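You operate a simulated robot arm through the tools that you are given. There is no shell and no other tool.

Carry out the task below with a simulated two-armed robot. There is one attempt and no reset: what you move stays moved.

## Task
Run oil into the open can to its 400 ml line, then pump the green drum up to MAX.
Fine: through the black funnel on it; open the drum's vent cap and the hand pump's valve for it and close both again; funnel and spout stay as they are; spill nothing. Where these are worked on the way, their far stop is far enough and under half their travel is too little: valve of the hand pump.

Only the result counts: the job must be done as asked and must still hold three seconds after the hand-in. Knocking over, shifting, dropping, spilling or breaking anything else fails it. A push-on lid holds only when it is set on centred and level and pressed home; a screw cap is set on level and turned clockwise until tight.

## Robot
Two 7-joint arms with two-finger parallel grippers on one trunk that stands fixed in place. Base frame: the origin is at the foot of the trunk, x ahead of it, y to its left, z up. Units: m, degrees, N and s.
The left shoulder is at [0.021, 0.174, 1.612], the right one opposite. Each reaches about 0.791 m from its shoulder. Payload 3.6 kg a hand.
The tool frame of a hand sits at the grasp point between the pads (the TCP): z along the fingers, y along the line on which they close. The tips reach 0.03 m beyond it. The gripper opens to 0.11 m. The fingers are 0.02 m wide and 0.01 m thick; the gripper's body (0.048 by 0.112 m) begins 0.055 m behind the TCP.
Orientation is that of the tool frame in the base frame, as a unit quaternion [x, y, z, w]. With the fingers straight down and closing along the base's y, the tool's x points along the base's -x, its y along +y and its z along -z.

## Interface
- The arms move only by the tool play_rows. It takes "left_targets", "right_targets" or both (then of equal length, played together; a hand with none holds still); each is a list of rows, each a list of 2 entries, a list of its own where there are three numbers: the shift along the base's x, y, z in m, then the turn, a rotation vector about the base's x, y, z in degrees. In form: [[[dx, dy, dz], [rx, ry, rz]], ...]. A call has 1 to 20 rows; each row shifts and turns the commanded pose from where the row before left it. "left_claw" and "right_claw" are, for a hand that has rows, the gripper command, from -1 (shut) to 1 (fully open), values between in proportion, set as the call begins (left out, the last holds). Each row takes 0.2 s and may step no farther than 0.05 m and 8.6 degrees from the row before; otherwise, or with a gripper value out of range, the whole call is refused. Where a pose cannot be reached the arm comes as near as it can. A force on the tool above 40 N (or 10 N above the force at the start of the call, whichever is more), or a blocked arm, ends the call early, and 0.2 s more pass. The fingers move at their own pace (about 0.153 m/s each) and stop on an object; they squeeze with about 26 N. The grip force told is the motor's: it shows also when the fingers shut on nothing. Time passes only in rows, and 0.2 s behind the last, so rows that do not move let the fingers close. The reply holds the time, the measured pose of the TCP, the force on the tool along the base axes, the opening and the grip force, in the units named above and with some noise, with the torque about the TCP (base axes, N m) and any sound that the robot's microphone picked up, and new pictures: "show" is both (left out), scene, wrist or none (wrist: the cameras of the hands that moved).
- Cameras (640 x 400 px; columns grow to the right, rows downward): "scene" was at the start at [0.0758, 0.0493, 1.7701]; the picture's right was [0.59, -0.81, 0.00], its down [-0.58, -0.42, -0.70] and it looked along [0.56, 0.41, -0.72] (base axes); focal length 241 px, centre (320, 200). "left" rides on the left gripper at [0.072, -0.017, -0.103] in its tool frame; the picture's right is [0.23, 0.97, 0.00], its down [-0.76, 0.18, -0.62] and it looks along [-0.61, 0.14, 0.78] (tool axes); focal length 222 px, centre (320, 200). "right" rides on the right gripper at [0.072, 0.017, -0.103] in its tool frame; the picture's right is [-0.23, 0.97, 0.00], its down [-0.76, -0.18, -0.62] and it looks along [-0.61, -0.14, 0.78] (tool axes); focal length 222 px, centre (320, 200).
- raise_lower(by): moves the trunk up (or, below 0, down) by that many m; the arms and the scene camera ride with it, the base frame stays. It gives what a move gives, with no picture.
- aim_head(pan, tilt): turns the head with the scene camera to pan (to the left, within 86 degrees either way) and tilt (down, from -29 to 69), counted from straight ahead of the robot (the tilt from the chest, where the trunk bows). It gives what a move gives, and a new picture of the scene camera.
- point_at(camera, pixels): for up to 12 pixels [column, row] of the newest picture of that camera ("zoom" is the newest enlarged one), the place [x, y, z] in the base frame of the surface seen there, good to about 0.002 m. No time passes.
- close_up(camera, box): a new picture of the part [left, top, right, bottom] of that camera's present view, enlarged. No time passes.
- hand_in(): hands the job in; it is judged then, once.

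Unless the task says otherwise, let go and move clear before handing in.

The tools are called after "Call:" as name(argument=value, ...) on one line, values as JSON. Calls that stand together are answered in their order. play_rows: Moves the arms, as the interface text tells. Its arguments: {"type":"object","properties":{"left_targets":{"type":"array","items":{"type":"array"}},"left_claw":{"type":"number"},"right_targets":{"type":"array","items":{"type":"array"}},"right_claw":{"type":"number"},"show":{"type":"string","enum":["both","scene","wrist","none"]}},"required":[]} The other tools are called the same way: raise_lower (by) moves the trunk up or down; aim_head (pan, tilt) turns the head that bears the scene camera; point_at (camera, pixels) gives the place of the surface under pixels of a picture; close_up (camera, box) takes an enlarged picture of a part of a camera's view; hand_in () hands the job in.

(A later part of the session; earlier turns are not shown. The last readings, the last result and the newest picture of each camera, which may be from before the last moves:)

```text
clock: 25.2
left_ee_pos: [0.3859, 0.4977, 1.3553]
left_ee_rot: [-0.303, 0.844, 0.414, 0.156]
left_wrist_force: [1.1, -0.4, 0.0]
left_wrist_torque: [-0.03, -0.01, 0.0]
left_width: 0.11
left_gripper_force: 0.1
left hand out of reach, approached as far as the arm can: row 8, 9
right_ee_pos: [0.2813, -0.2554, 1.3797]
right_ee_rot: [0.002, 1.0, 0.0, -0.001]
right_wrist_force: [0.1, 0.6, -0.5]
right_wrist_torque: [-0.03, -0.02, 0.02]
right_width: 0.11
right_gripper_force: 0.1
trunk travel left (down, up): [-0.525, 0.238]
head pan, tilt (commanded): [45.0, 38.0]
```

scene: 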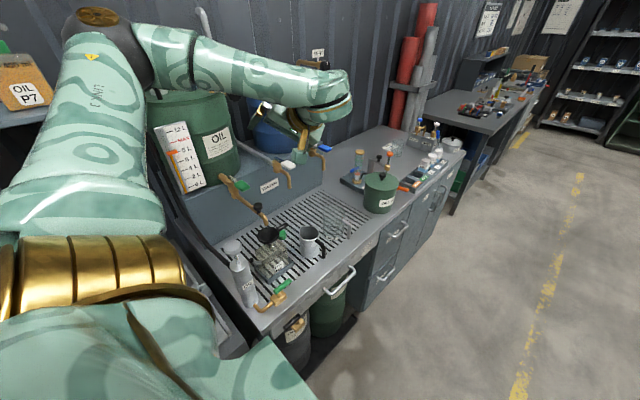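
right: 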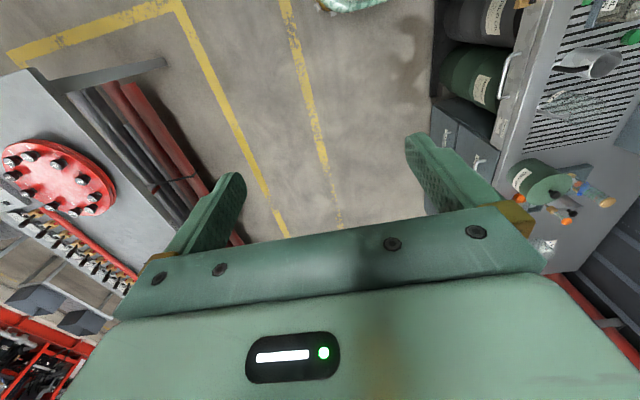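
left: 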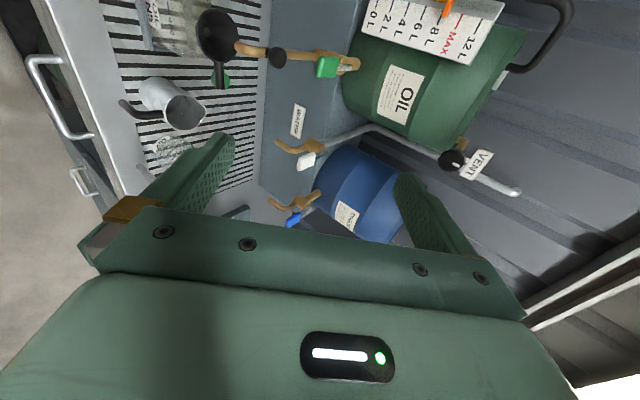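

Rolling the hand freed it, and it is now at y 0.498. I'll roll further and check where the elbow is.

Call:
play_rows(left_targets=[[[0, 0, 0], [0, -6.3, 4.9]], [[0, 0, 0], [0, -6.3, 4.9]], [[0, 0, 0], [0, -6.3, 4.9]], [[0, 0, 0], [0, -6.3, 4.9]], [[0, 0, 0], [0, -6.3, 4.9]], [[0, 0, 0], [0, -6.3, 4.9]]])

Call:
point_at(camera="scene", pixels=[[95, 20], [110, 60], [150, 60], [300, 90], [335, 85]])

```text
clock: 26.6
left_ee_pos: [0.3858, 0.4968, 1.3535]
left_ee_rot: [-0.621, 0.644, 0.32, 0.311]
left_wrist_force: [0.2, 0.3, -0.5]
left_wrist_torque: [0.01, 0.02, -0.02]
left_width: 0.1099
left_gripper_force: 0.1
right_ee_pos: [0.2809, -0.2562, 1.3801]
right_ee_rot: [0.0, 1.0, 0.001, -0.001]
right_wrist_force: [0.0, 0.7, -0.5]
right_wrist_torque: [-0.01, -0.02, 0.01]
right_width: 0.11
right_gripper_force: 0.1
trunk travel left (down, up): [-0.525, 0.238]
head pan, tilt (commanded): [45.0, 38.0]
```

scene: 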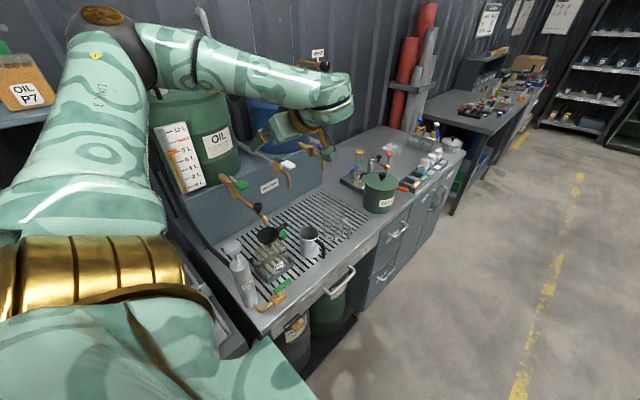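
left: 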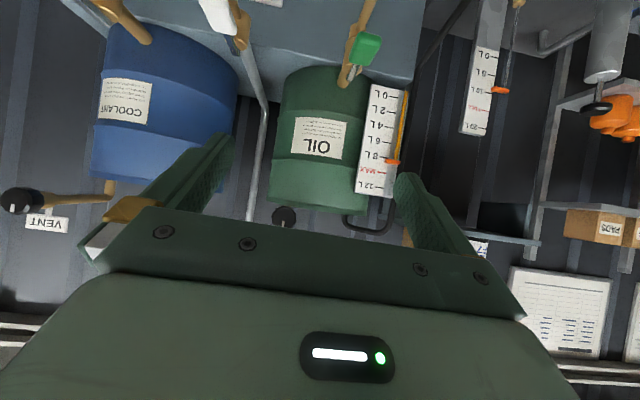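

```text
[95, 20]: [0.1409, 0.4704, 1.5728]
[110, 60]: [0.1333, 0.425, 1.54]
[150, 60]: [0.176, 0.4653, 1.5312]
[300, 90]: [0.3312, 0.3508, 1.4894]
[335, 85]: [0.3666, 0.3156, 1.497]
```

The elbow is out to the left at about (0.14,0.5,1.57), which explains the wrist bend limit. With the hand rolled to close along x and tilted, I'll try advancing toward the knob.

Call:
play_rows(left_targets=[[[0.005, 0.02, 0.01], [0, 0, 0]], [[0.005, 0.02, 0.01], [0, 0, 0]], [[0.005, 0.02, 0.01], [0, 0, 0]], [[0.005, 0.02, 0.01], [0, 0, 0]], [[0.005, 0.02, 0.01], [0, 0, 0]]])

```text
clock: 27.8
left_ee_pos: [0.4201, 0.5935, 1.4031]
left_ee_rot: [-0.62, 0.646, 0.32, 0.31]
left_wrist_force: [0.3, -0.5, 0.2]
left_wrist_torque: [0.01, 0.0, 0.02]
left_width: 0.1102
left_gripper_force: 0.1
left hand out of reach, approached as far as the arm can: row 1, 2
right_ee_pos: [0.2822, -0.256, 1.3799]
right_ee_rot: [0.001, 1.0, 0.0, -0.001]
right_wrist_force: [-0.2, 0.0, -0.1]
right_wrist_torque: [0.03, 0.0, 0.01]
right_width: 0.1099
right_gripper_force: 0.0
trunk travel left (down, up): [-0.525, 0.238]
head pan, tilt (commanded): [45.0, 38.0]
```

scene: 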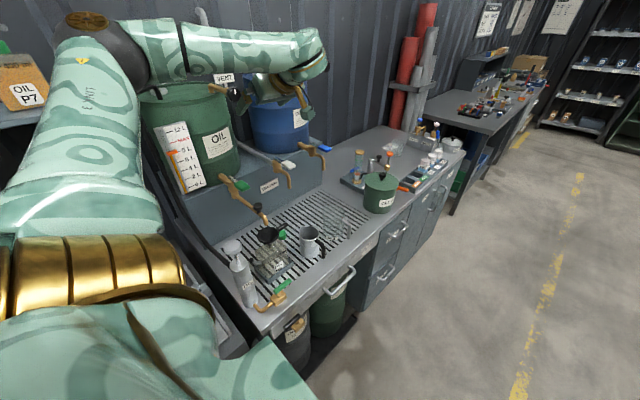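
left: 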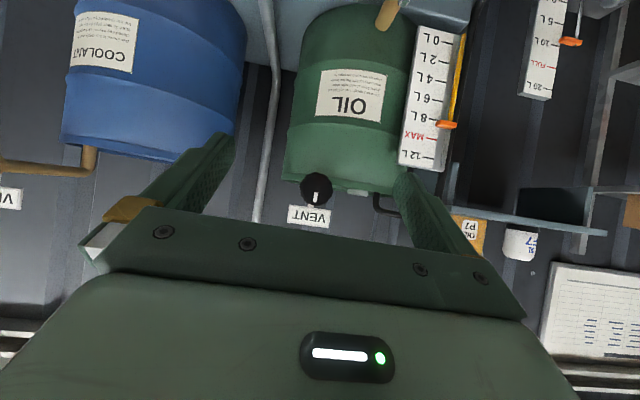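

The hand now reaches (0.420,0.594,1.403) with the knob visible at (316,188) between the fingers. I'll try pitching the fingers up to level here.

Call:
play_rows(left_targets=[[[-0.002, 0.0, 0.0], [8, 0, 0]], [[-0.002, 0, 0.0], [8, 0, 0]], [[-0.002, 0, 0.0], [8, 0, 0]], [[-0.002, 0, 0.0], [8, 0, 0]]])

```text
clock: 28.8
left_ee_pos: [0.5747, 0.6088, 1.4075]
left_ee_rot: [-0.51, 0.533, 0.486, 0.469]
left_wrist_force: [1.1, 0.0, -0.3]
left_wrist_torque: [-0.05, 0.01, 0.03]
left_width: 0.1101
left_gripper_force: 0.1
left hand out of reach, approached as far as the arm can: row 1, 2, 3, 4
right_ee_pos: [0.2833, -0.2562, 1.3799]
right_ee_rot: [0.001, 1.0, 0.001, -0.003]
right_wrist_force: [0.1, -0.1, 0.0]
right_wrist_torque: [0.0, 0.01, -0.02]
right_width: 0.11
right_gripper_force: 0.1
trunk travel left (down, up): [-0.525, 0.238]
head pan, tilt (commanded): [45.0, 38.0]
```

scene: 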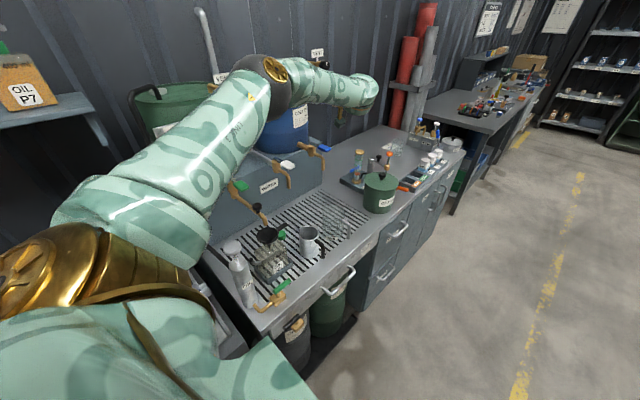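
left: 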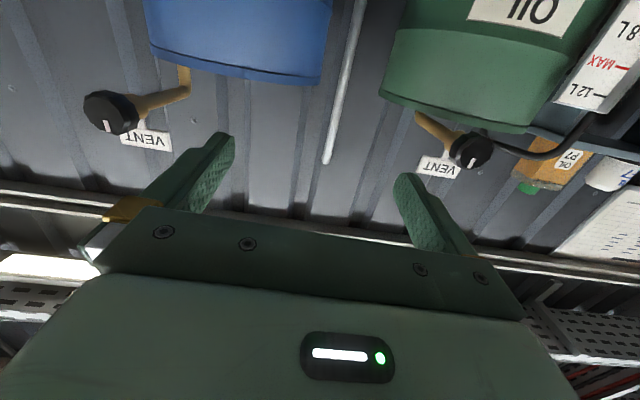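

The arm swung to x 0.575 but now has the level orientation. I'll try sliding back in -x toward the knob line in small steps, keeping y short of the knob.

Call:
play_rows(left_targets=[[[-0.02, -0.01, 0], [0, 0, 0]], [[-0.02, -0.01, 0], [0, 0, 0]], [[-0.02, -0.01, 0], [0, 0, 0]]])

```text
clock: 29.6
left_ee_pos: [0.5757, 0.5954, 1.4115]
left_ee_rot: [-0.511, 0.532, 0.486, 0.468]
left_wrist_force: [-0.3, -0.5, -0.8]
left_wrist_torque: [0.0, -0.02, 0.02]
left_width: 0.1099
left_gripper_force: 0.0
left hand out of reach, approached as far as the arm can: row 1, 2, 3
right_ee_pos: [0.2822, -0.2578, 1.3799]
right_ee_rot: [0.001, 1.0, 0.001, -0.002]
right_wrist_force: [-0.5, 0.2, -0.2]
right_wrist_torque: [0.01, 0.04, 0.0]
right_width: 0.1101
right_gripper_force: 0.2
trunk travel left (down, up): [-0.525, 0.238]
head pan, tilt (commanded): [45.0, 38.0]
```

scene: 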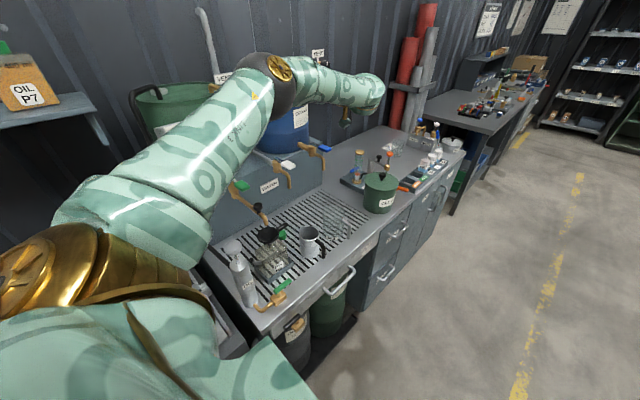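
left: 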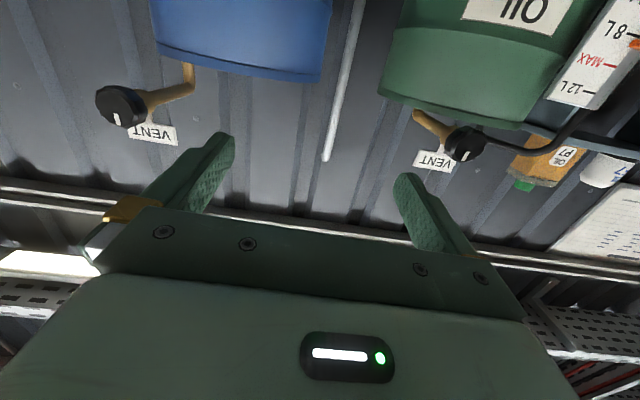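

At level pitch the arm cannot come back to x 0.41, so I'll use the tilted hand, which did reach there. I'll pitch down again and return to the knob's line in front of it.

Call:
play_rows(left_targets=[[[0, -0.01, 0], [-8, 0, 0]], [[0, -0.01, 0], [-8, 0, 0]], [[0, 0, 0], [-8, 0, 0]], [[0, 0, 0], [-8, 0, 0]], [[-0.03, 0, 0], [0, 0, 0]], [[-0.03, 0, 0], [0, 0, 0]], [[-0.03, 0, 0], [0, 0, 0]], [[-0.03, 0, 0], [0, 0, 0]], [[-0.03, 0, 0], [0, 0, 0]]])

```text
clock: 31.6
left_ee_pos: [0.4259, 0.5768, 1.4106]
left_ee_rot: [-0.619, 0.645, 0.321, 0.312]
left_wrist_force: [0.3, -0.7, -0.7]
left_wrist_torque: [-0.01, -0.03, -0.01]
left_width: 0.1098
left_gripper_force: 0.0
right_ee_pos: [0.2797, -0.2565, 1.3806]
right_ee_rot: [0.0, 1.0, 0.001, -0.001]
right_wrist_force: [0.2, -0.2, 0.2]
right_wrist_torque: [-0.01, 0.03, 0.01]
right_width: 0.11
right_gripper_force: 0.0
trunk travel left (down, up): [-0.525, 0.238]
head pan, tilt (commanded): [45.0, 38.0]
```

scene: 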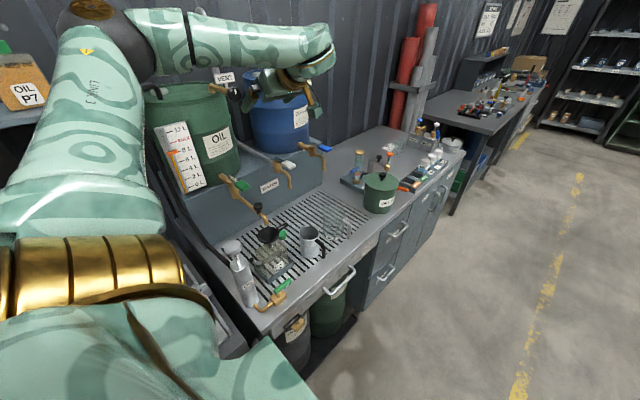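
left: 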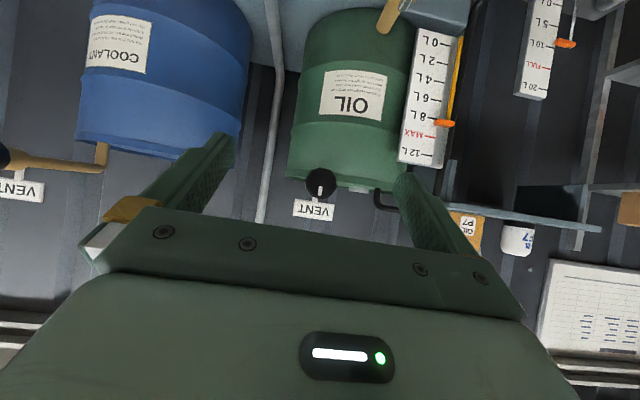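

Back at pitch ~53° in front of the knob, seen at (320,183). I'll verify the knob's location from this nearer camera.

Call:
close_up(camera="left", box=[280, 150, 360, 230])

Call:
point_at(camera="left", pixels=[[320, 188], [320, 176], [309, 184], [332, 182], [320, 194], [314, 208], [344, 188]])

```text
5.00 times, centred on (320, 190) of left
```

zoom: 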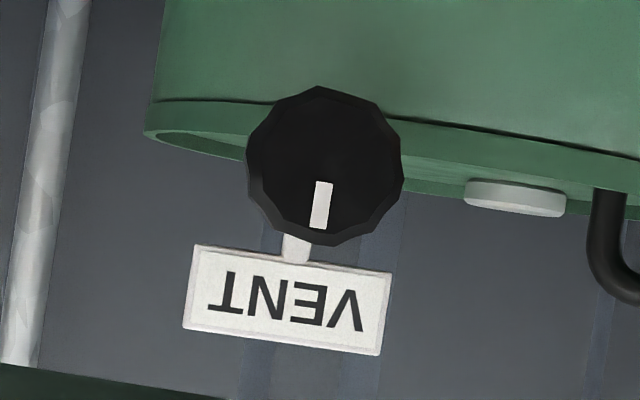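

```text
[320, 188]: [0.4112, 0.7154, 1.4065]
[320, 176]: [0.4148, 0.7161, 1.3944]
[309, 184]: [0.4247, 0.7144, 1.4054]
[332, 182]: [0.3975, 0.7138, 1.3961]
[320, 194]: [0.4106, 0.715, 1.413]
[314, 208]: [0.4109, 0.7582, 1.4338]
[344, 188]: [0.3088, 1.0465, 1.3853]
```

The knob's centre is confirmed at (0.411,0.715,1.402) with a diameter near 0.037. I'll narrow the gripper and move in partway, checking that the arm stays within reach.

Call:
play_rows(left_targets=[[[-0.005, 0.02, 0.0], [0, 0, 0]], [[-0.005, 0.02, 0.0], [0, 0, 0]], [[-0.005, 0.02, 0.0], [0, 0, 0]]], left_claw=0.2, show="wrist")

```text
clock: 32.4
left_ee_pos: [0.4142, 0.638, 1.4123]
left_ee_rot: [-0.62, 0.646, 0.32, 0.311]
left_wrist_force: [-0.2, -0.3, 0.1]
left_wrist_torque: [-0.01, 0.01, -0.01]
left_width: 0.0658
left_gripper_force: 0.0
right_ee_pos: [0.2817, -0.2558, 1.3797]
right_ee_rot: [0.002, 1.0, -0.001, -0.001]
right_wrist_force: [0.4, -0.1, 0.7]
right_wrist_torque: [-0.01, -0.02, 0.03]
right_width: 0.1099
right_gripper_force: 0.0
trunk travel left (down, up): [-0.525, 0.238]
head pan, tilt (commanded): [45.0, 38.0]
```

left: 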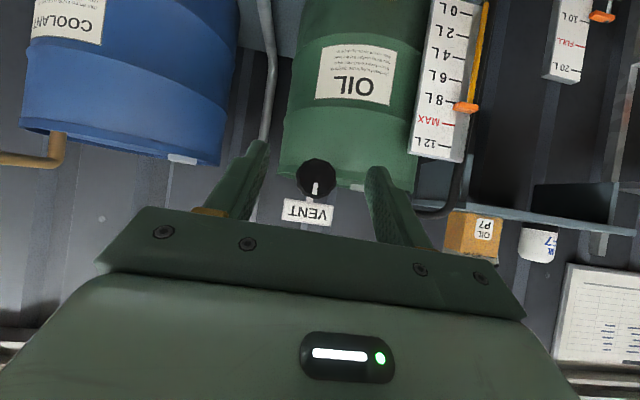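

The arm is tracking well at (0.414,0.638,1.412) and the knob sits between the fingers. I'll move in the rest of the way.

Call:
play_rows(left_targets=[[[-0.001, 0.0195, -0.001], [0, 0, 0]], [[-0.001, 0.0195, -0.001], [0, 0, 0]], [[-0.001, 0.0195, -0.001], [0, 0, 0]], [[-0.001, 0.019, 0], [0, 0, 0]]], show="both")

```text
clock: 33.4
left_ee_pos: [0.409, 0.7172, 1.4083]
left_ee_rot: [-0.62, 0.646, 0.32, 0.31]
left_wrist_force: [0.8, -0.6, 0.5]
left_wrist_torque: [0.01, -0.01, 0.02]
left_width: 0.0658
left_gripper_force: 0.0
right_ee_pos: [0.2814, -0.255, 1.3804]
right_ee_rot: [0.001, 1.0, 0.0, -0.002]
right_wrist_force: [-0.4, 1.0, -0.7]
right_wrist_torque: [-0.05, -0.01, 0.0]
right_width: 0.1099
right_gripper_force: 0.0
trunk travel left (down, up): [-0.525, 0.238]
head pan, tilt (commanded): [45.0, 38.0]
```

scene: 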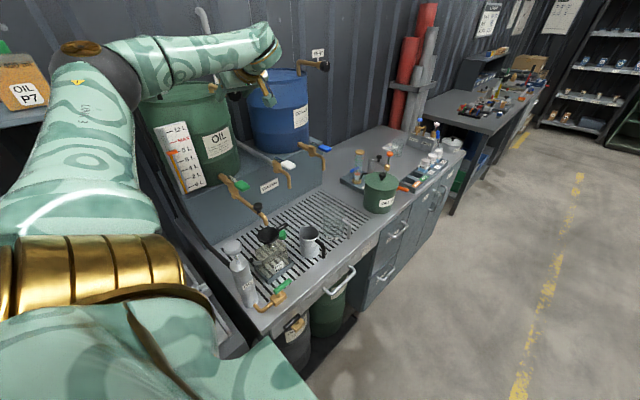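
left: 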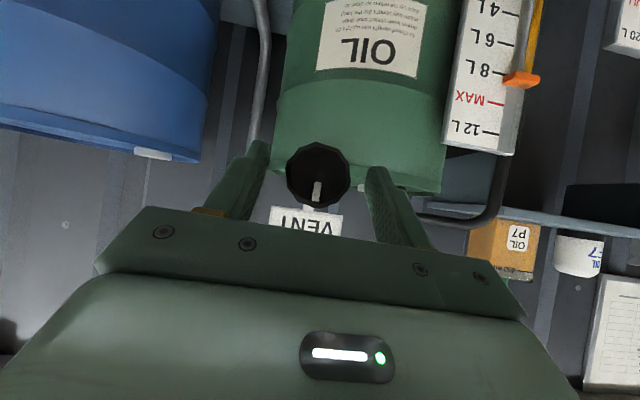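

The knob is between the fingertips at (317,175), with no contact force yet. I'll close the gripper on it.

Call:
play_rows(left_targets=[[[0, 0, 0], [0, 0, 0]], [[0, 0, 0], [0, 0, 0]], [[0, 0, 0], [0, 0, 0]]], left_claw=-1, show="wrist")

```text
clock: 34.2
left_ee_pos: [0.4096, 0.715, 1.4087]
left_ee_rot: [-0.619, 0.645, 0.321, 0.312]
left_wrist_force: [7.9, 6.7, 9.6]
left_wrist_torque: [0.25, -0.06, 0.53]
left_width: 0.0375
left_gripper_force: 45.0
right_ee_pos: [0.2815, -0.2559, 1.3798]
right_ee_rot: [0.001, 1.0, 0.0, -0.002]
right_wrist_force: [0.3, 0.0, -0.3]
right_wrist_torque: [-0.02, -0.01, 0.03]
right_width: 0.1099
right_gripper_force: 0.1
trunk travel left (down, up): [-0.525, 0.238]
head pan, tilt (commanded): [45.0, 38.0]
```

left: 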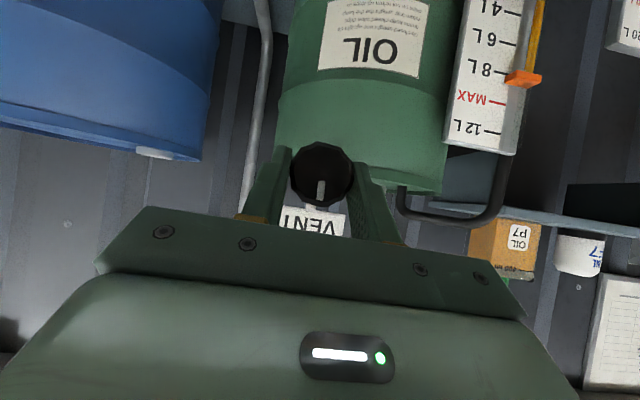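

Gripped firmly at 0.0375 m. I'll try turning counterclockwise as seen from the front (negative about y), 24° to begin, watching the torque.

Call:
play_rows(left_targets=[[[-0.0009, 0, -0.0002], [0, -8, 0]], [[-0.0009, 0, -0.0004], [0, -8, 0]], [[-0.0008, 0, -0.0006], [0, -8, 0]]], show="wrist")

```text
clock: 35.2
left_ee_pos: [0.4068, 0.7159, 1.4069]
left_ee_rot: [0.68, -0.564, -0.183, -0.431]
left_wrist_force: [-34.4, -12.5, 4.0]
left_wrist_torque: [0.46, 0.23, 1.15]
left_width: 0.0376
left_gripper_force: 45.1
left hand out of reach, approached as far as the arm can: row 2, 3
right_ee_pos: [0.2736, -0.2599, 1.3821]
right_ee_rot: [0.001, 1.0, 0.002, 0.001]
right_wrist_force: [1.0, 0.1, 0.0]
right_wrist_torque: [0.03, -0.01, 0.02]
right_width: 0.1099
right_gripper_force: 0.0
trunk travel left (down, up): [-0.525, 0.238]
head pan, tilt (commanded): [45.0, 38.0]
stopped in row 3 (left hand): the force on the tool passed its limit at 43 N (the readings are from after the stop); the commanded pose is now the measured one
```

left: 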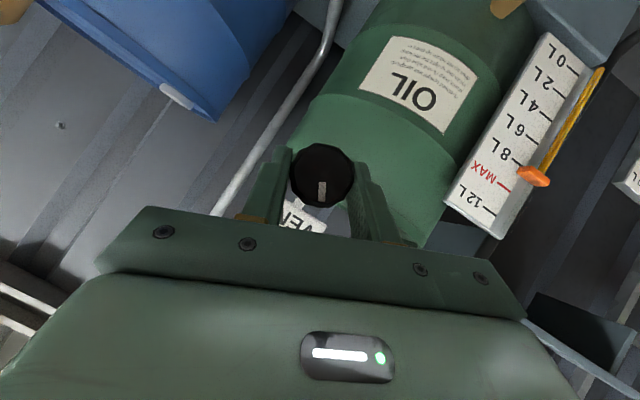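

The knob does turn with the hand (about 22°), but the arm ran out of reach and built a sideways force of 34 N. I'll release now to relieve it and look at the mark.

Call:
play_rows(left_targets=[[[0, 0, 0], [0, 0, 0]], [[0, 0, 0], [0, 0, 0]]], left_claw=0.2, show="both")

Call:
close_up(camera="left", box=[270, 130, 370, 230])

```text
clock: 35.8
left_ee_pos: [0.4129, 0.7177, 1.4052]
left_ee_rot: [0.679, -0.566, -0.183, -0.431]
left_wrist_force: [-0.3, -0.2, 0.0]
left_wrist_torque: [0.0, -0.01, -0.02]
left_width: 0.0662
left_gripper_force: 0.0
right_ee_pos: [0.2795, -0.2582, 1.3812]
right_ee_rot: [0.001, 1.0, 0.001, 0.0]
right_wrist_force: [-0.4, 0.8, 0.5]
right_wrist_torque: [0.02, -0.02, -0.03]
right_width: 0.1101
right_gripper_force: 0.1
trunk travel left (down, up): [-0.525, 0.238]
head pan, tilt (commanded): [45.0, 38.0]
```

scene: 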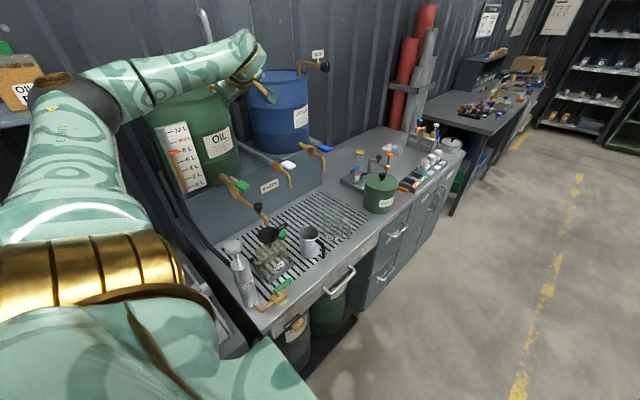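
left: 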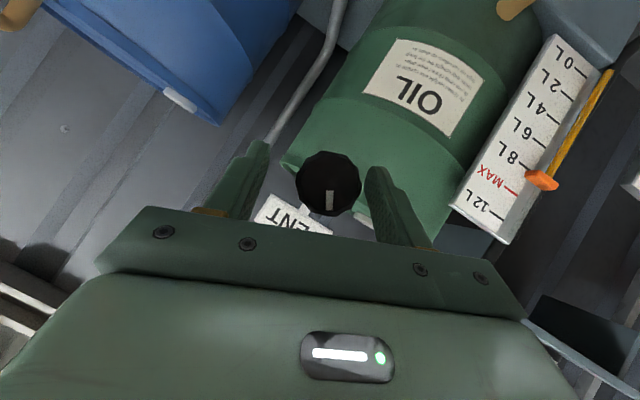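

```text
4.00 times, centred on (320, 180) of left
```

zoom: 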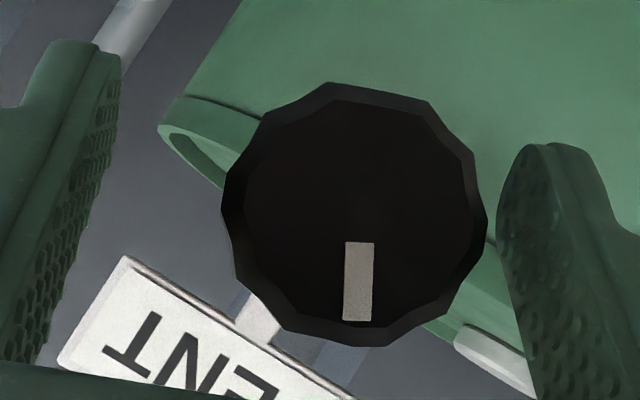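

The knob has turned about 22° relative to the label. The elbow at (65,90) in the scene looks close to the shelf with OIL P7, so I'll check those distances.

Call:
point_at(camera="scene", pixels=[[70, 95], [50, 80], [40, 100], [25, 95], [10, 115], [20, 75], [90, 70], [240, 45]])

Call:
aim_head(pan=62, tilt=25)

```text
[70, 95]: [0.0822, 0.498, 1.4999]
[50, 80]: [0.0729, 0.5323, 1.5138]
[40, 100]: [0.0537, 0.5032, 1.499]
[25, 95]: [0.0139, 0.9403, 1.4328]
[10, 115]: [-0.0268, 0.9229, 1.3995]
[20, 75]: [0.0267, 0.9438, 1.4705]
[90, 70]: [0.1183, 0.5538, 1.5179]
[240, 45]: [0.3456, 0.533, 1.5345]
```

```text
clock: 36.6
left_ee_pos: [0.418, 0.7185, 1.4029]
left_ee_rot: [0.678, -0.568, -0.184, -0.429]
left_wrist_force: [-0.2, 0.4, 0.5]
left_wrist_torque: [-0.03, 0.0, 0.01]
left_width: 0.066
left_gripper_force: 0.1
right_ee_pos: [0.2823, -0.2551, 1.3809]
right_ee_rot: [0.002, 1.0, 0.0, -0.001]
right_wrist_force: [-0.1, 0.5, 0.1]
right_wrist_torque: [0.03, 0.03, -0.01]
right_width: 0.1098
right_gripper_force: 0.1
trunk travel left (down, up): [-0.525, 0.238]
head pan, tilt (commanded): [62.0, 25.0]
```

scene: 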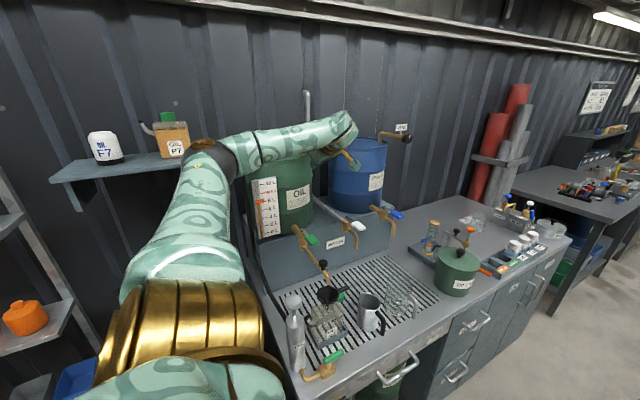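

The elbow is well clear of the shelf (0.4 m) and this head view is good. I'll back the hand straight out from the knob and test in free space how far it can turn each way.

Call:
play_rows(left_targets=[[[-0.002, -0.035, 0.003], [0, 0, 0]], [[-0.002, -0.035, 0.003], [0, 0, 0]], [[0, -0.02, 0], [0, 0, 0]], [[0, 0, 0], [0, -8, 0]], [[0, 0, 0], [0, -8, 0]], [[0, 0, 0], [0, -8, 0]]], show="scene")

```text
clock: 38.0
left_ee_pos: [0.4825, 0.6435, 1.4307]
left_ee_rot: [0.702, -0.465, -0.038, -0.537]
left_wrist_force: [0.5, 0.7, -0.1]
left_wrist_torque: [-0.03, 0.01, 0.02]
left_width: 0.066
left_gripper_force: 0.1
left hand out of reach, approached as far as the arm can: row 1, 2, 3, 4, 5, 6
right_ee_pos: [0.2827, -0.2567, 1.38]
right_ee_rot: [0.001, 1.0, 0.001, -0.001]
right_wrist_force: [0.2, -0.5, 0.3]
right_wrist_torque: [-0.03, 0.01, -0.03]
right_width: 0.1101
right_gripper_force: 0.1
trunk travel left (down, up): [-0.525, 0.238]
head pan, tilt (commanded): [62.0, 25.0]
```

scene: 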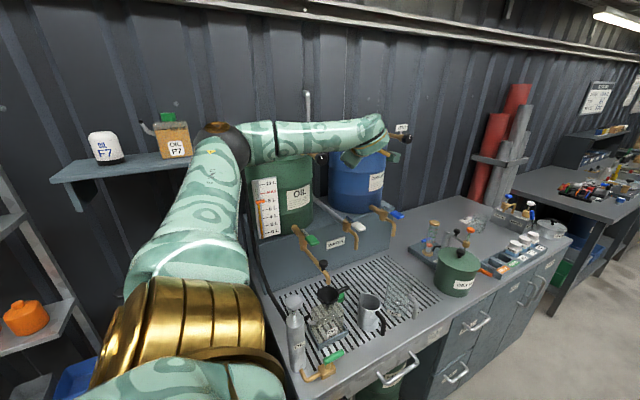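

The arm drifts to +x when turned further this way, so some joint is at its limit there. I'll return to the tilted 12 o'clock pose in free space and find which roll range is open.

Call:
play_rows(left_targets=[[[0, -0.03, 0], [0, 8, 0]], [[0, -0.03, 0], [0, 8, 0]], [[-0.01, -0.02, 0], [0, 8, 0]], [[-0.01, 0, 0], [0, 8, 0]], [[-0.01, 0, 0], [0, 8, 0]], [[-0.01, 0, 0], [0, 8, 0]], [[-0.01, 0, 0], [0, 8, 0]], [[0, 0, 0], [0, 8, 0]], [[0, 0, 0], [0, 8, 0]], [[0, 0, 0], [0, 8, 0]]], show="scene")

```text
clock: 40.2
left_ee_pos: [0.438, 0.5635, 1.4297]
left_ee_rot: [-0.511, 0.705, 0.478, 0.113]
left_wrist_force: [-0.1, -0.3, 0.0]
left_wrist_torque: [0.01, 0.02, -0.01]
left_width: 0.066
left_gripper_force: 0.1
left hand out of reach, approached as far as the arm can: row 10
right_ee_pos: [0.283, -0.2568, 1.3806]
right_ee_rot: [0.002, 1.0, 0.001, -0.001]
right_wrist_force: [0.1, 0.1, 0.0]
right_wrist_torque: [-0.03, 0.02, -0.03]
right_width: 0.1102
right_gripper_force: 0.1
trunk travel left (down, up): [-0.525, 0.238]
head pan, tilt (commanded): [62.0, 25.0]
```

scene: 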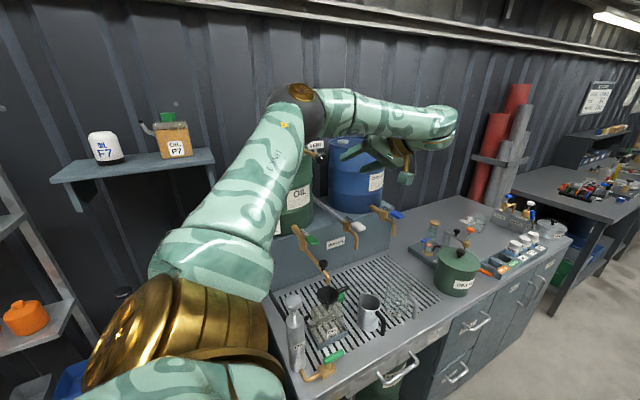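

Turning to +32° works here, so the arm only dislikes the -x side because the elbow sits far out left. I'll take the hand back down low in front of the bench, where the elbow goes forward, and come up again keeping the arm extended.

Call:
play_rows(left_targets=[[[0, -0.03, 0], [0, -8, 0]], [[0, -0.03, 0], [0, -8, 0]], [[0, -0.03, 0], [0, -8, 0]], [[0, -0.03, -0.01], [0, -8, 0]], [[0, -0.03, -0.03], [-6, 0, 0]], [[0, -0.02, -0.035], [-6, 0, 0]], [[0, -0.02, -0.035], [-6, 0, 0]], [[0, -0.01, -0.04], [-5, 0, 0]], [[0, 0, -0.04], [0, 0, 0]], [[0, 0, -0.04], [0, 0, 0]], [[-0.01, 0, -0.04], [0, 0, 0]], [[-0.01, 0, -0.04], [0, 0, 0]], [[-0.01, 0, -0.03], [0, 0, 0]]], show="scene")

```text
clock: 43.0
left_ee_pos: [0.4022, 0.3642, 1.0906]
left_ee_rot: [-0.673, 0.695, 0.185, 0.172]
left_wrist_force: [0.4, -0.4, 0.4]
left_wrist_torque: [0.0, 0.04, -0.01]
left_width: 0.0658
left_gripper_force: 0.0
right_ee_pos: [0.2827, -0.2566, 1.381]
right_ee_rot: [0.002, 1.0, 0.0, 0.0]
right_wrist_force: [-0.6, 0.4, -0.1]
right_wrist_torque: [0.03, -0.02, -0.01]
right_width: 0.1099
right_gripper_force: 0.1
trunk travel left (down, up): [-0.525, 0.238]
head pan, tilt (commanded): [62.0, 25.0]
```

scene: 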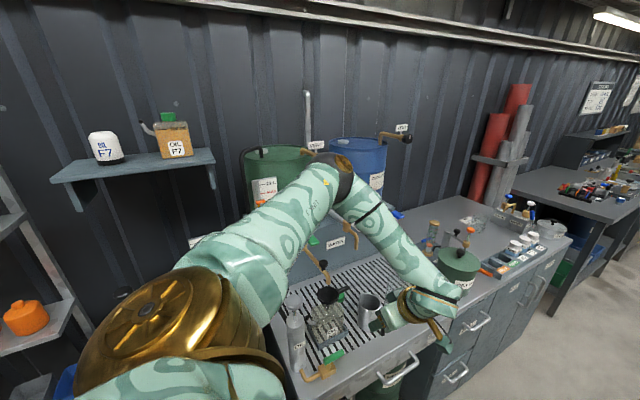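

The elbow is now forward rather than out to the side. I'll rise toward the vent with a modest pitch, keeping the arm extended.

Call:
play_rows(left_targets=[[[0.001, 0.0245, 0.039], [3, 0, 0]], [[0.001, 0.0245, 0.039], [3, 0, 0]], [[0.001, 0.0245, 0.039], [3, 0, 0]], [[0.001, 0.0245, 0.039], [3, 0, 0]], [[0.001, 0.0245, 0.039], [3, 0, 0]], [[0.001, 0.0245, 0.039], [3, 0, 0]], [[0.001, 0.0245, 0.039], [3, 0, 0]], [[0.001, 0.0245, 0.039], [3, 0, 0]]], show="scene")

```text
clock: 44.8
left_ee_pos: [0.4135, 0.5593, 1.401]
left_ee_rot: [-0.622, 0.641, 0.326, 0.308]
left_wrist_force: [-0.3, -0.4, 0.1]
left_wrist_torque: [-0.04, 0.05, -0.02]
left_width: 0.0663
left_gripper_force: 0.0
right_ee_pos: [0.2809, -0.2573, 1.38]
right_ee_rot: [0.001, 1.0, 0.0, -0.001]
right_wrist_force: [0.0, 0.4, -0.3]
right_wrist_torque: [0.01, 0.0, 0.02]
right_width: 0.11
right_gripper_force: 0.0
trunk travel left (down, up): [-0.525, 0.238]
head pan, tilt (commanded): [62.0, 25.0]
```

scene: 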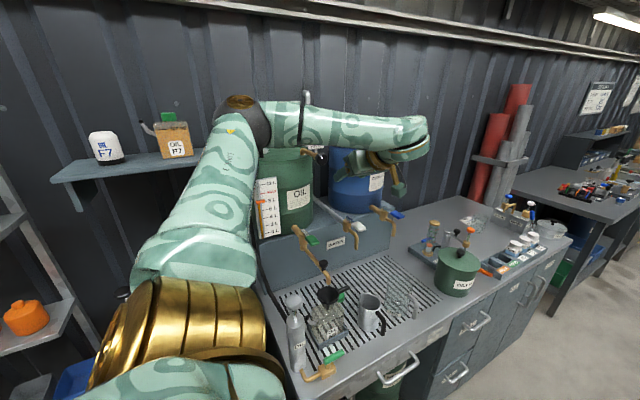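

The elbow has swung out left again, where the upper arm points straight along y and the shoulder is nearly singular. Lowering the trunk so the arm reaches upward should avoid that, so I'll back off first and then lower 0.18 m.

Call:
play_rows(left_targets=[[[0, -0.03, 0.02], [0, 0, 0]], [[0, -0.03, 0.02], [0, 0, 0]], [[0, -0.03, 0.01], [0, 0, 0]]], show="none")

Call:
raise_lower(by=-0.18)

Call:
aim_head(pan=60, tilt=15)

```text
clock: 45.6
left_ee_pos: [0.4129, 0.4653, 1.4528]
left_ee_rot: [-0.622, 0.641, 0.327, 0.309]
left_wrist_force: [0.4, -0.5, 0.2]
left_wrist_torque: [-0.01, 0.01, -0.02]
left_width: 0.066
left_gripper_force: 0.0
right_ee_pos: [0.2821, -0.2592, 1.3793]
right_ee_rot: [0.001, 1.0, 0.001, -0.001]
right_wrist_force: [0.3, -0.3, 0.1]
right_wrist_torque: [0.01, 0.01, -0.01]
right_width: 0.11
right_gripper_force: 0.1
trunk travel left (down, up): [-0.525, 0.238]
head pan, tilt (commanded): [62.0, 25.0]
```

```text
clock: 47.6
left_ee_pos: [0.414, 0.469, 1.2728]
left_ee_rot: [-0.622, 0.642, 0.326, 0.309]
left_wrist_force: [0.5, -0.2, 0.0]
left_wrist_torque: [-0.02, 0.01, -0.01]
left_width: 0.066
left_gripper_force: 0.0
right_ee_pos: [0.2808, -0.2569, 1.2014]
right_ee_rot: [0.002, 1.0, 0.001, -0.001]
right_wrist_force: [-0.2, -0.7, -0.7]
right_wrist_torque: [0.02, 0.01, 0.0]
right_width: 0.1099
right_gripper_force: 0.1
trunk travel left (down, up): [-0.345, 0.418]
head pan, tilt (commanded): [62.0, 25.0]
```

```text
clock: 48.3
left_ee_pos: [0.4139, 0.4691, 1.2724]
left_ee_rot: [-0.622, 0.642, 0.326, 0.308]
left_wrist_force: [0.4, -0.1, 0.7]
left_wrist_torque: [-0.01, -0.02, -0.03]
left_width: 0.0659
left_gripper_force: 0.1
right_ee_pos: [0.2817, -0.2577, 1.1998]
right_ee_rot: [0.002, 1.0, 0.001, -0.002]
right_wrist_force: [0.0, 0.4, -0.6]
right_wrist_torque: [0.0, 0.03, 0.0]
right_width: 0.1098
right_gripper_force: 0.0
trunk travel left (down, up): [-0.345, 0.418]
head pan, tilt (commanded): [60.0, 15.0]
```

scene: 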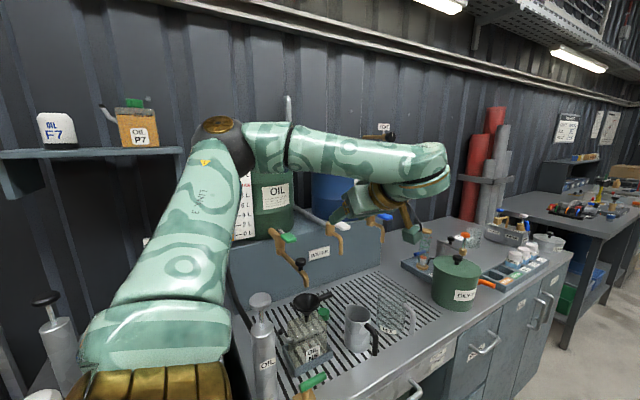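

The trunk is lower now. I'll raise the hand to the vent's height, still short of the knob, and test turning in free space there.

Call:
play_rows(left_targets=[[[0, 0.01, 0.04], [0, 0, 0]], [[0, 0.02, 0.04], [0, 0, 0]], [[0, 0.03, 0.03], [0, 0, 0]], [[-0.003, 0.03, 0.027], [0, 0, 0]], [[0, 0.02, 0], [0, 0, 0]], [[-0.0008, 0, -0.0003], [0, -8, 0]], [[-0.0008, 0, -0.0003], [0, -8, 0]], [[-0.0008, 0, -0.0003], [0, -8, 0]], [[-0.0008, 0, -0.0003], [0, -8, 0]]], show="scene")

```text
clock: 50.3
left_ee_pos: [0.4444, 0.5814, 1.4094]
left_ee_rot: [0.689, -0.532, -0.141, -0.473]
left_wrist_force: [-1.0, 0.5, -0.3]
left_wrist_torque: [0.01, 0.01, 0.0]
left_width: 0.0661
left_gripper_force: 0.1
left hand out of reach, approached as far as the arm can: row 4, 6, 7, 8, 9
right_ee_pos: [0.2821, -0.2563, 1.1999]
right_ee_rot: [0.001, 1.0, 0.0, -0.001]
right_wrist_force: [-0.1, 0.3, 1.2]
right_wrist_torque: [0.0, 0.0, 0.01]
right_width: 0.1102
right_gripper_force: 0.0
trunk travel left (down, up): [-0.345, 0.418]
head pan, tilt (commanded): [60.0, 15.0]
```

scene: 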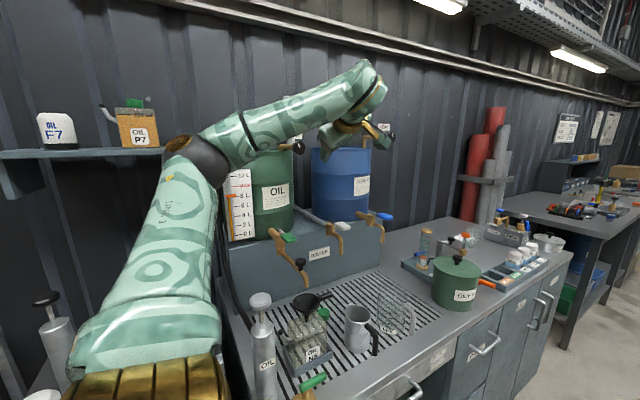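

Lower is worse, as the wrist bend limit bites sooner. A high trunk should point the forearm downward and give more turning range, so I'll restore the hand's orientation and raise the trunk to its starting height.

Call:
play_rows(left_targets=[[[0, -0.04, -0.02], [0, 8, 0]], [[0, -0.04, -0.02], [0, 8, 0]], [[0, -0.04, -0.02], [0, 8, 0]], [[0, -0.02, -0.02], [0, 6, 0]], [[0, 0, -0.02], [-6, 0, 0]], [[0, 0, -0.02], [-6, 0, 0]]], show="none")

Call:
raise_lower(by=0.38)

Call:
aim_head(pan=58, tilt=40)

```text
clock: 51.7
left_ee_pos: [0.4463, 0.442, 1.2893]
left_ee_rot: [-0.658, 0.666, 0.246, 0.251]
left_wrist_force: [0.2, 0.0, 0.7]
left_wrist_torque: [-0.01, -0.03, 0.01]
left_width: 0.066
left_gripper_force: 0.1
right_ee_pos: [0.282, -0.2565, 1.1996]
right_ee_rot: [0.002, 1.0, 0.0, -0.002]
right_wrist_force: [0.9, 1.0, 0.2]
right_wrist_torque: [0.0, 0.02, 0.0]
right_width: 0.11
right_gripper_force: 0.2
trunk travel left (down, up): [-0.345, 0.418]
head pan, tilt (commanded): [60.0, 15.0]
```

```text
clock: 55.4
left_ee_pos: [0.4449, 0.4412, 1.6701]
left_ee_rot: [-0.658, 0.666, 0.247, 0.252]
left_wrist_force: [0.6, -0.1, 0.2]
left_wrist_torque: [0.01, 0.0, -0.02]
left_width: 0.0661
left_gripper_force: 0.1
right_ee_pos: [0.2817, -0.2565, 1.5799]
right_ee_rot: [0.002, 1.0, 0.0, -0.001]
right_wrist_force: [1.2, -1.3, 0.1]
right_wrist_torque: [-0.01, 0.02, 0.01]
right_width: 0.11
right_gripper_force: 0.0
trunk travel left (down, up): [-0.725, 0.038]
head pan, tilt (commanded): [60.0, 15.0]
```

```text
clock: 56.3
left_ee_pos: [0.4446, 0.4419, 1.6703]
left_ee_rot: [-0.658, 0.665, 0.247, 0.251]
left_wrist_force: [0.4, -0.3, 0.2]
left_wrist_torque: [0.0, -0.01, 0.03]
left_width: 0.066
left_gripper_force: 0.0
right_ee_pos: [0.2817, -0.2569, 1.579]
right_ee_rot: [0.001, 1.0, 0.001, -0.001]
right_wrist_force: [-0.7, 0.1, 0.2]
right_wrist_torque: [-0.02, -0.01, -0.04]
right_width: 0.11
right_gripper_force: 0.0
trunk travel left (down, up): [-0.725, 0.038]
head pan, tilt (commanded): [58.0, 40.0]
```

scene: 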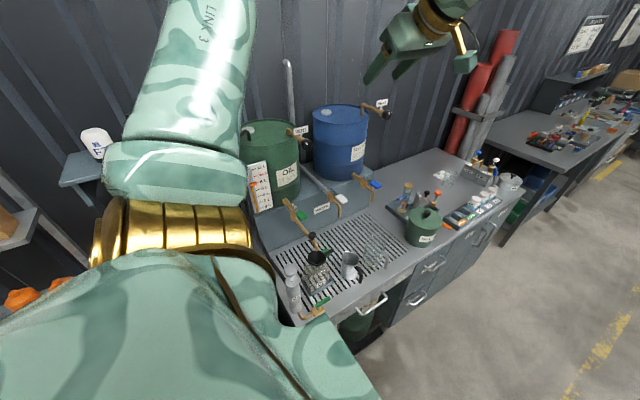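

From here I'll lower the hand toward the knob's front (still short of it) and test turning again.

Call:
play_rows(left_targets=[[[-0.005, 0.022, -0.04], [0, 0, 0]], [[-0.005, 0.022, -0.04], [0, 0, 0]], [[-0.005, 0.022, -0.04], [0, 0, 0]], [[-0.005, 0.022, -0.04], [0, 0, 0]], [[-0.005, 0.022, -0.04], [0, 0, 0]], [[-0.005, 0.022, -0.04], [0, 0, 0]]], show="scene")

```text
clock: 57.7
left_ee_pos: [0.4148, 0.5752, 1.4293]
left_ee_rot: [-0.658, 0.665, 0.246, 0.252]
left_wrist_force: [-0.4, 0.0, -0.2]
left_wrist_torque: [0.03, -0.02, 0.0]
left_width: 0.0662
left_gripper_force: 0.1
right_ee_pos: [0.2822, -0.256, 1.5806]
right_ee_rot: [0.002, 1.0, 0.0, -0.002]
right_wrist_force: [-0.2, 0.0, -0.1]
right_wrist_torque: [-0.01, 0.0, 0.01]
right_width: 0.11
right_gripper_force: 0.2
trunk travel left (down, up): [-0.725, 0.038]
head pan, tilt (commanded): [58.0, 40.0]
```

scene: 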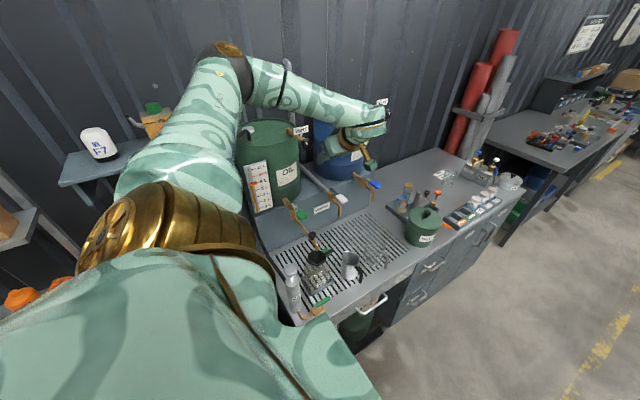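

All rows were reached. I'll test the counterclockwise turn here, in free space.

Call:
play_rows(left_targets=[[[0, 0, 0], [0, -8, 0]], [[0, 0, 0], [0, -8, 0]], [[0, 0, 0], [0, -8, 0]], [[0, 0, 0], [0, -8, 0]], [[0, 0, 0], [0, -8, 0]], [[0, 0, 0], [0, -8, 0]]], show="scene")

```text
clock: 59.1
left_ee_pos: [0.4944, 0.5934, 1.4811]
left_ee_rot: [0.709, -0.511, 0.041, -0.483]
left_wrist_force: [0.3, -0.2, 0.1]
left_wrist_torque: [0.0, 0.01, -0.03]
left_width: 0.0659
left_gripper_force: 0.1
left hand out of reach, approached as far as the arm can: row 4, 5, 6
right_ee_pos: [0.2803, -0.2575, 1.5808]
right_ee_rot: [0.002, 1.0, 0.0, 0.0]
right_wrist_force: [-0.4, 0.4, -0.7]
right_wrist_torque: [0.02, 0.0, 0.01]
right_width: 0.1098
right_gripper_force: 0.0
trunk travel left (down, up): [-0.725, 0.038]
head pan, tilt (commanded): [58.0, 40.0]
```

scene: 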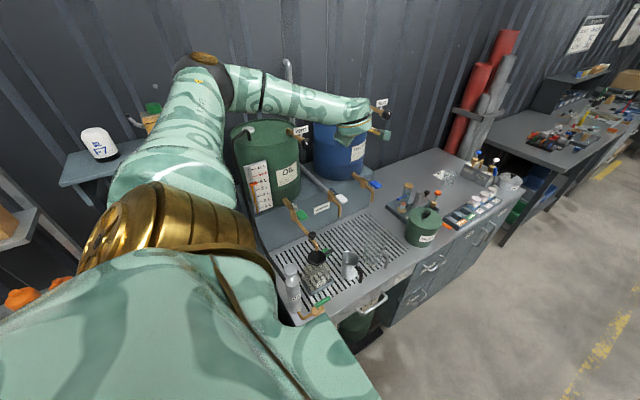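

Turning to -24° works at this height. I'll check the other side by turning back through zero to positive angles.

Call:
play_rows(left_targets=[[[-0.01, 0, -0.01], [0, 8, 0]], [[-0.01, 0, -0.01], [0, 8, 0]], [[-0.01, 0, -0.01], [0, 8, 0]], [[-0.01, 0, -0.01], [0, 8, 0]], [[-0.01, 0, -0.01], [0, 8, 0]], [[-0.01, 0, 0], [0, 8, 0]], [[-0.01, 0, 0], [0, 8, 0]], [[-0.01, 0, 0], [0, 8, 0]], [[0, 0, 0], [0, 8, 0]], [[0, 0, 0], [0, 8, 0]], [[0, 0, 0], [0, 8, 0]], [[0, 0, 0], [0, 8, 0]]], show="scene")

```text
clock: 61.7
left_ee_pos: [0.4154, 0.5937, 1.4304]
left_ee_rot: [-0.499, 0.711, 0.494, -0.041]
left_wrist_force: [0.3, -0.5, 1.5]
left_wrist_torque: [0.0, -0.02, 0.0]
left_width: 0.066
left_gripper_force: 0.0
right_ee_pos: [0.2826, -0.2568, 1.5797]
right_ee_rot: [0.001, 1.0, 0.001, -0.002]
right_wrist_force: [-0.6, -0.2, 0.0]
right_wrist_torque: [0.02, 0.03, 0.01]
right_width: 0.1099
right_gripper_force: 0.0
trunk travel left (down, up): [-0.725, 0.038]
head pan, tilt (commanded): [58.0, 40.0]
```

scene: 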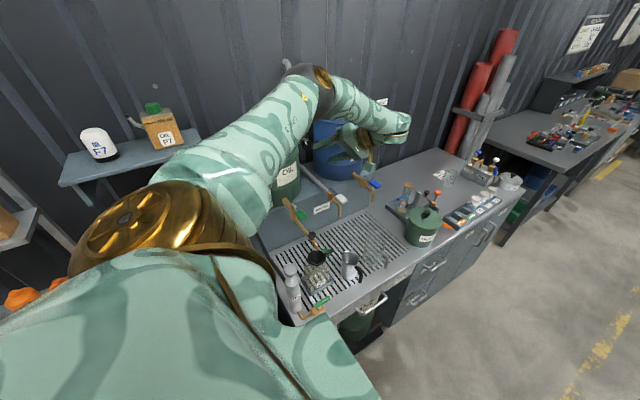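

At this trunk height the hand turns freely from about -24° to +47°, so strokes of up to 70° are possible. I'll approach the knob in the +47° orientation.

Call:
play_rows(left_targets=[[[0.007, 0.025, -0.002], [0, 0, 0]], [[0.007, 0.025, -0.002], [0, 0, 0]], [[0.003, 0.02, -0.003], [0, 0, 0]]], show="both")

```text
clock: 62.5
left_ee_pos: [0.4316, 0.6633, 1.4242]
left_ee_rot: [-0.501, 0.711, 0.493, -0.04]
left_wrist_force: [1.3, 0.7, -0.1]
left_wrist_torque: [0.0, -0.03, 0.0]
left_width: 0.066
left_gripper_force: 0.0
right_ee_pos: [0.2816, -0.2551, 1.5801]
right_ee_rot: [0.002, 1.0, 0.0, -0.002]
right_wrist_force: [0.0, -0.5, 0.4]
right_wrist_torque: [-0.01, 0.0, 0.01]
right_width: 0.1099
right_gripper_force: 0.0
trunk travel left (down, up): [-0.725, 0.038]
head pan, tilt (commanded): [58.0, 40.0]
```

scene: 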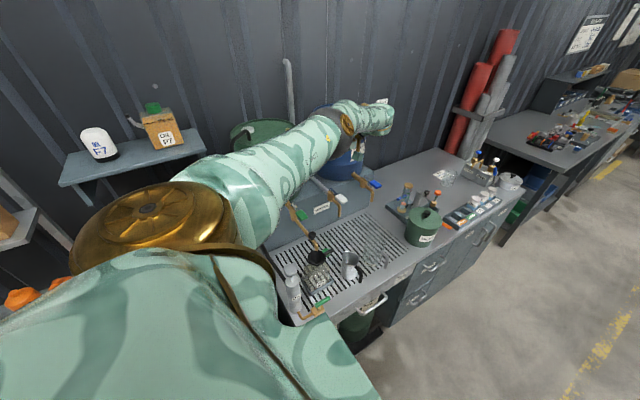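
left: 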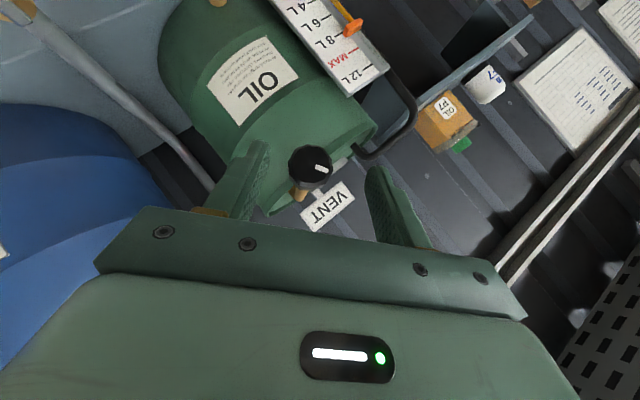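

The knob is at (310,165) between the fingers and its mark shows the turn so far. I'll move in along the fingers and close.

Call:
play_rows(left_targets=[[[-0.0047, 0.018, -0.0054], [0, 0, 0]], [[-0.0047, 0.018, -0.0054], [0, 0, 0]], [[-0.0046, 0.0177, -0.0054], [0, 0, 0]]], show="wrist")

```text
clock: 63.3
left_ee_pos: [0.4048, 0.7022, 1.404]
left_ee_rot: [-0.5, 0.711, 0.492, -0.041]
left_wrist_force: [-0.5, 0.5, 0.7]
left_wrist_torque: [0.02, 0.03, 0.02]
left_width: 0.0659
left_gripper_force: 0.1
left hand out of reach, approached as far as the arm can: row 1, 2, 3
right_ee_pos: [0.282, -0.2558, 1.5801]
right_ee_rot: [0.003, 1.0, 0.0, -0.002]
right_wrist_force: [-0.2, 0.5, 0.4]
right_wrist_torque: [-0.03, -0.01, 0.01]
right_width: 0.1097
right_gripper_force: 0.1
trunk travel left (down, up): [-0.725, 0.038]
head pan, tilt (commanded): [58.0, 40.0]
```

left: 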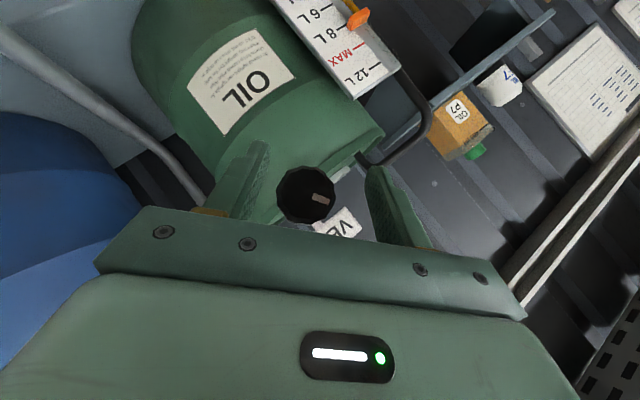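

The arm reached its length limit at +47°, so I'll ease the angle to about +30° and settle onto the knob from there.

Call:
play_rows(left_targets=[[[0.005, 0.0, 0.003], [0, -8, 0]], [[0.0055, 0.005, 0.003], [0, -8, 0]], [[0, 0.01, 0], [0, 0, 0]]], show="wrist")

```text
clock: 64.1
left_ee_pos: [0.4275, 0.7232, 1.4053]
left_ee_rot: [-0.565, 0.709, 0.418, 0.059]
left_wrist_force: [0.4, 0.2, 0.7]
left_wrist_torque: [0.01, -0.01, 0.02]
left_width: 0.066
left_gripper_force: 0.0
left hand out of reach, approached as far as the arm can: row 1, 2, 3
right_ee_pos: [0.2812, -0.2563, 1.5816]
right_ee_rot: [0.002, 1.0, 0.0, -0.001]
right_wrist_force: [0.1, -0.1, -0.6]
right_wrist_torque: [0.04, -0.03, 0.02]
right_width: 0.1102
right_gripper_force: 0.1
trunk travel left (down, up): [-0.725, 0.038]
head pan, tilt (commanded): [58.0, 40.0]
```

left: 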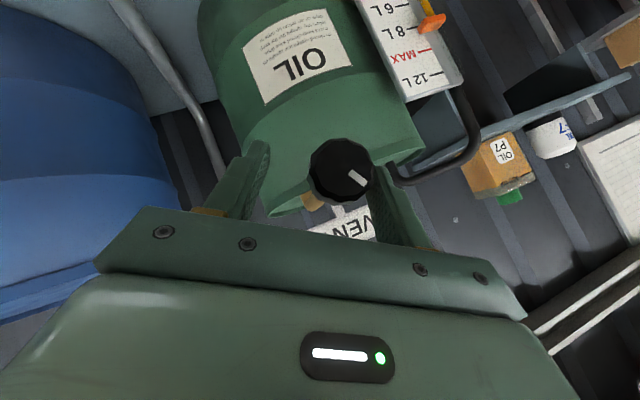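

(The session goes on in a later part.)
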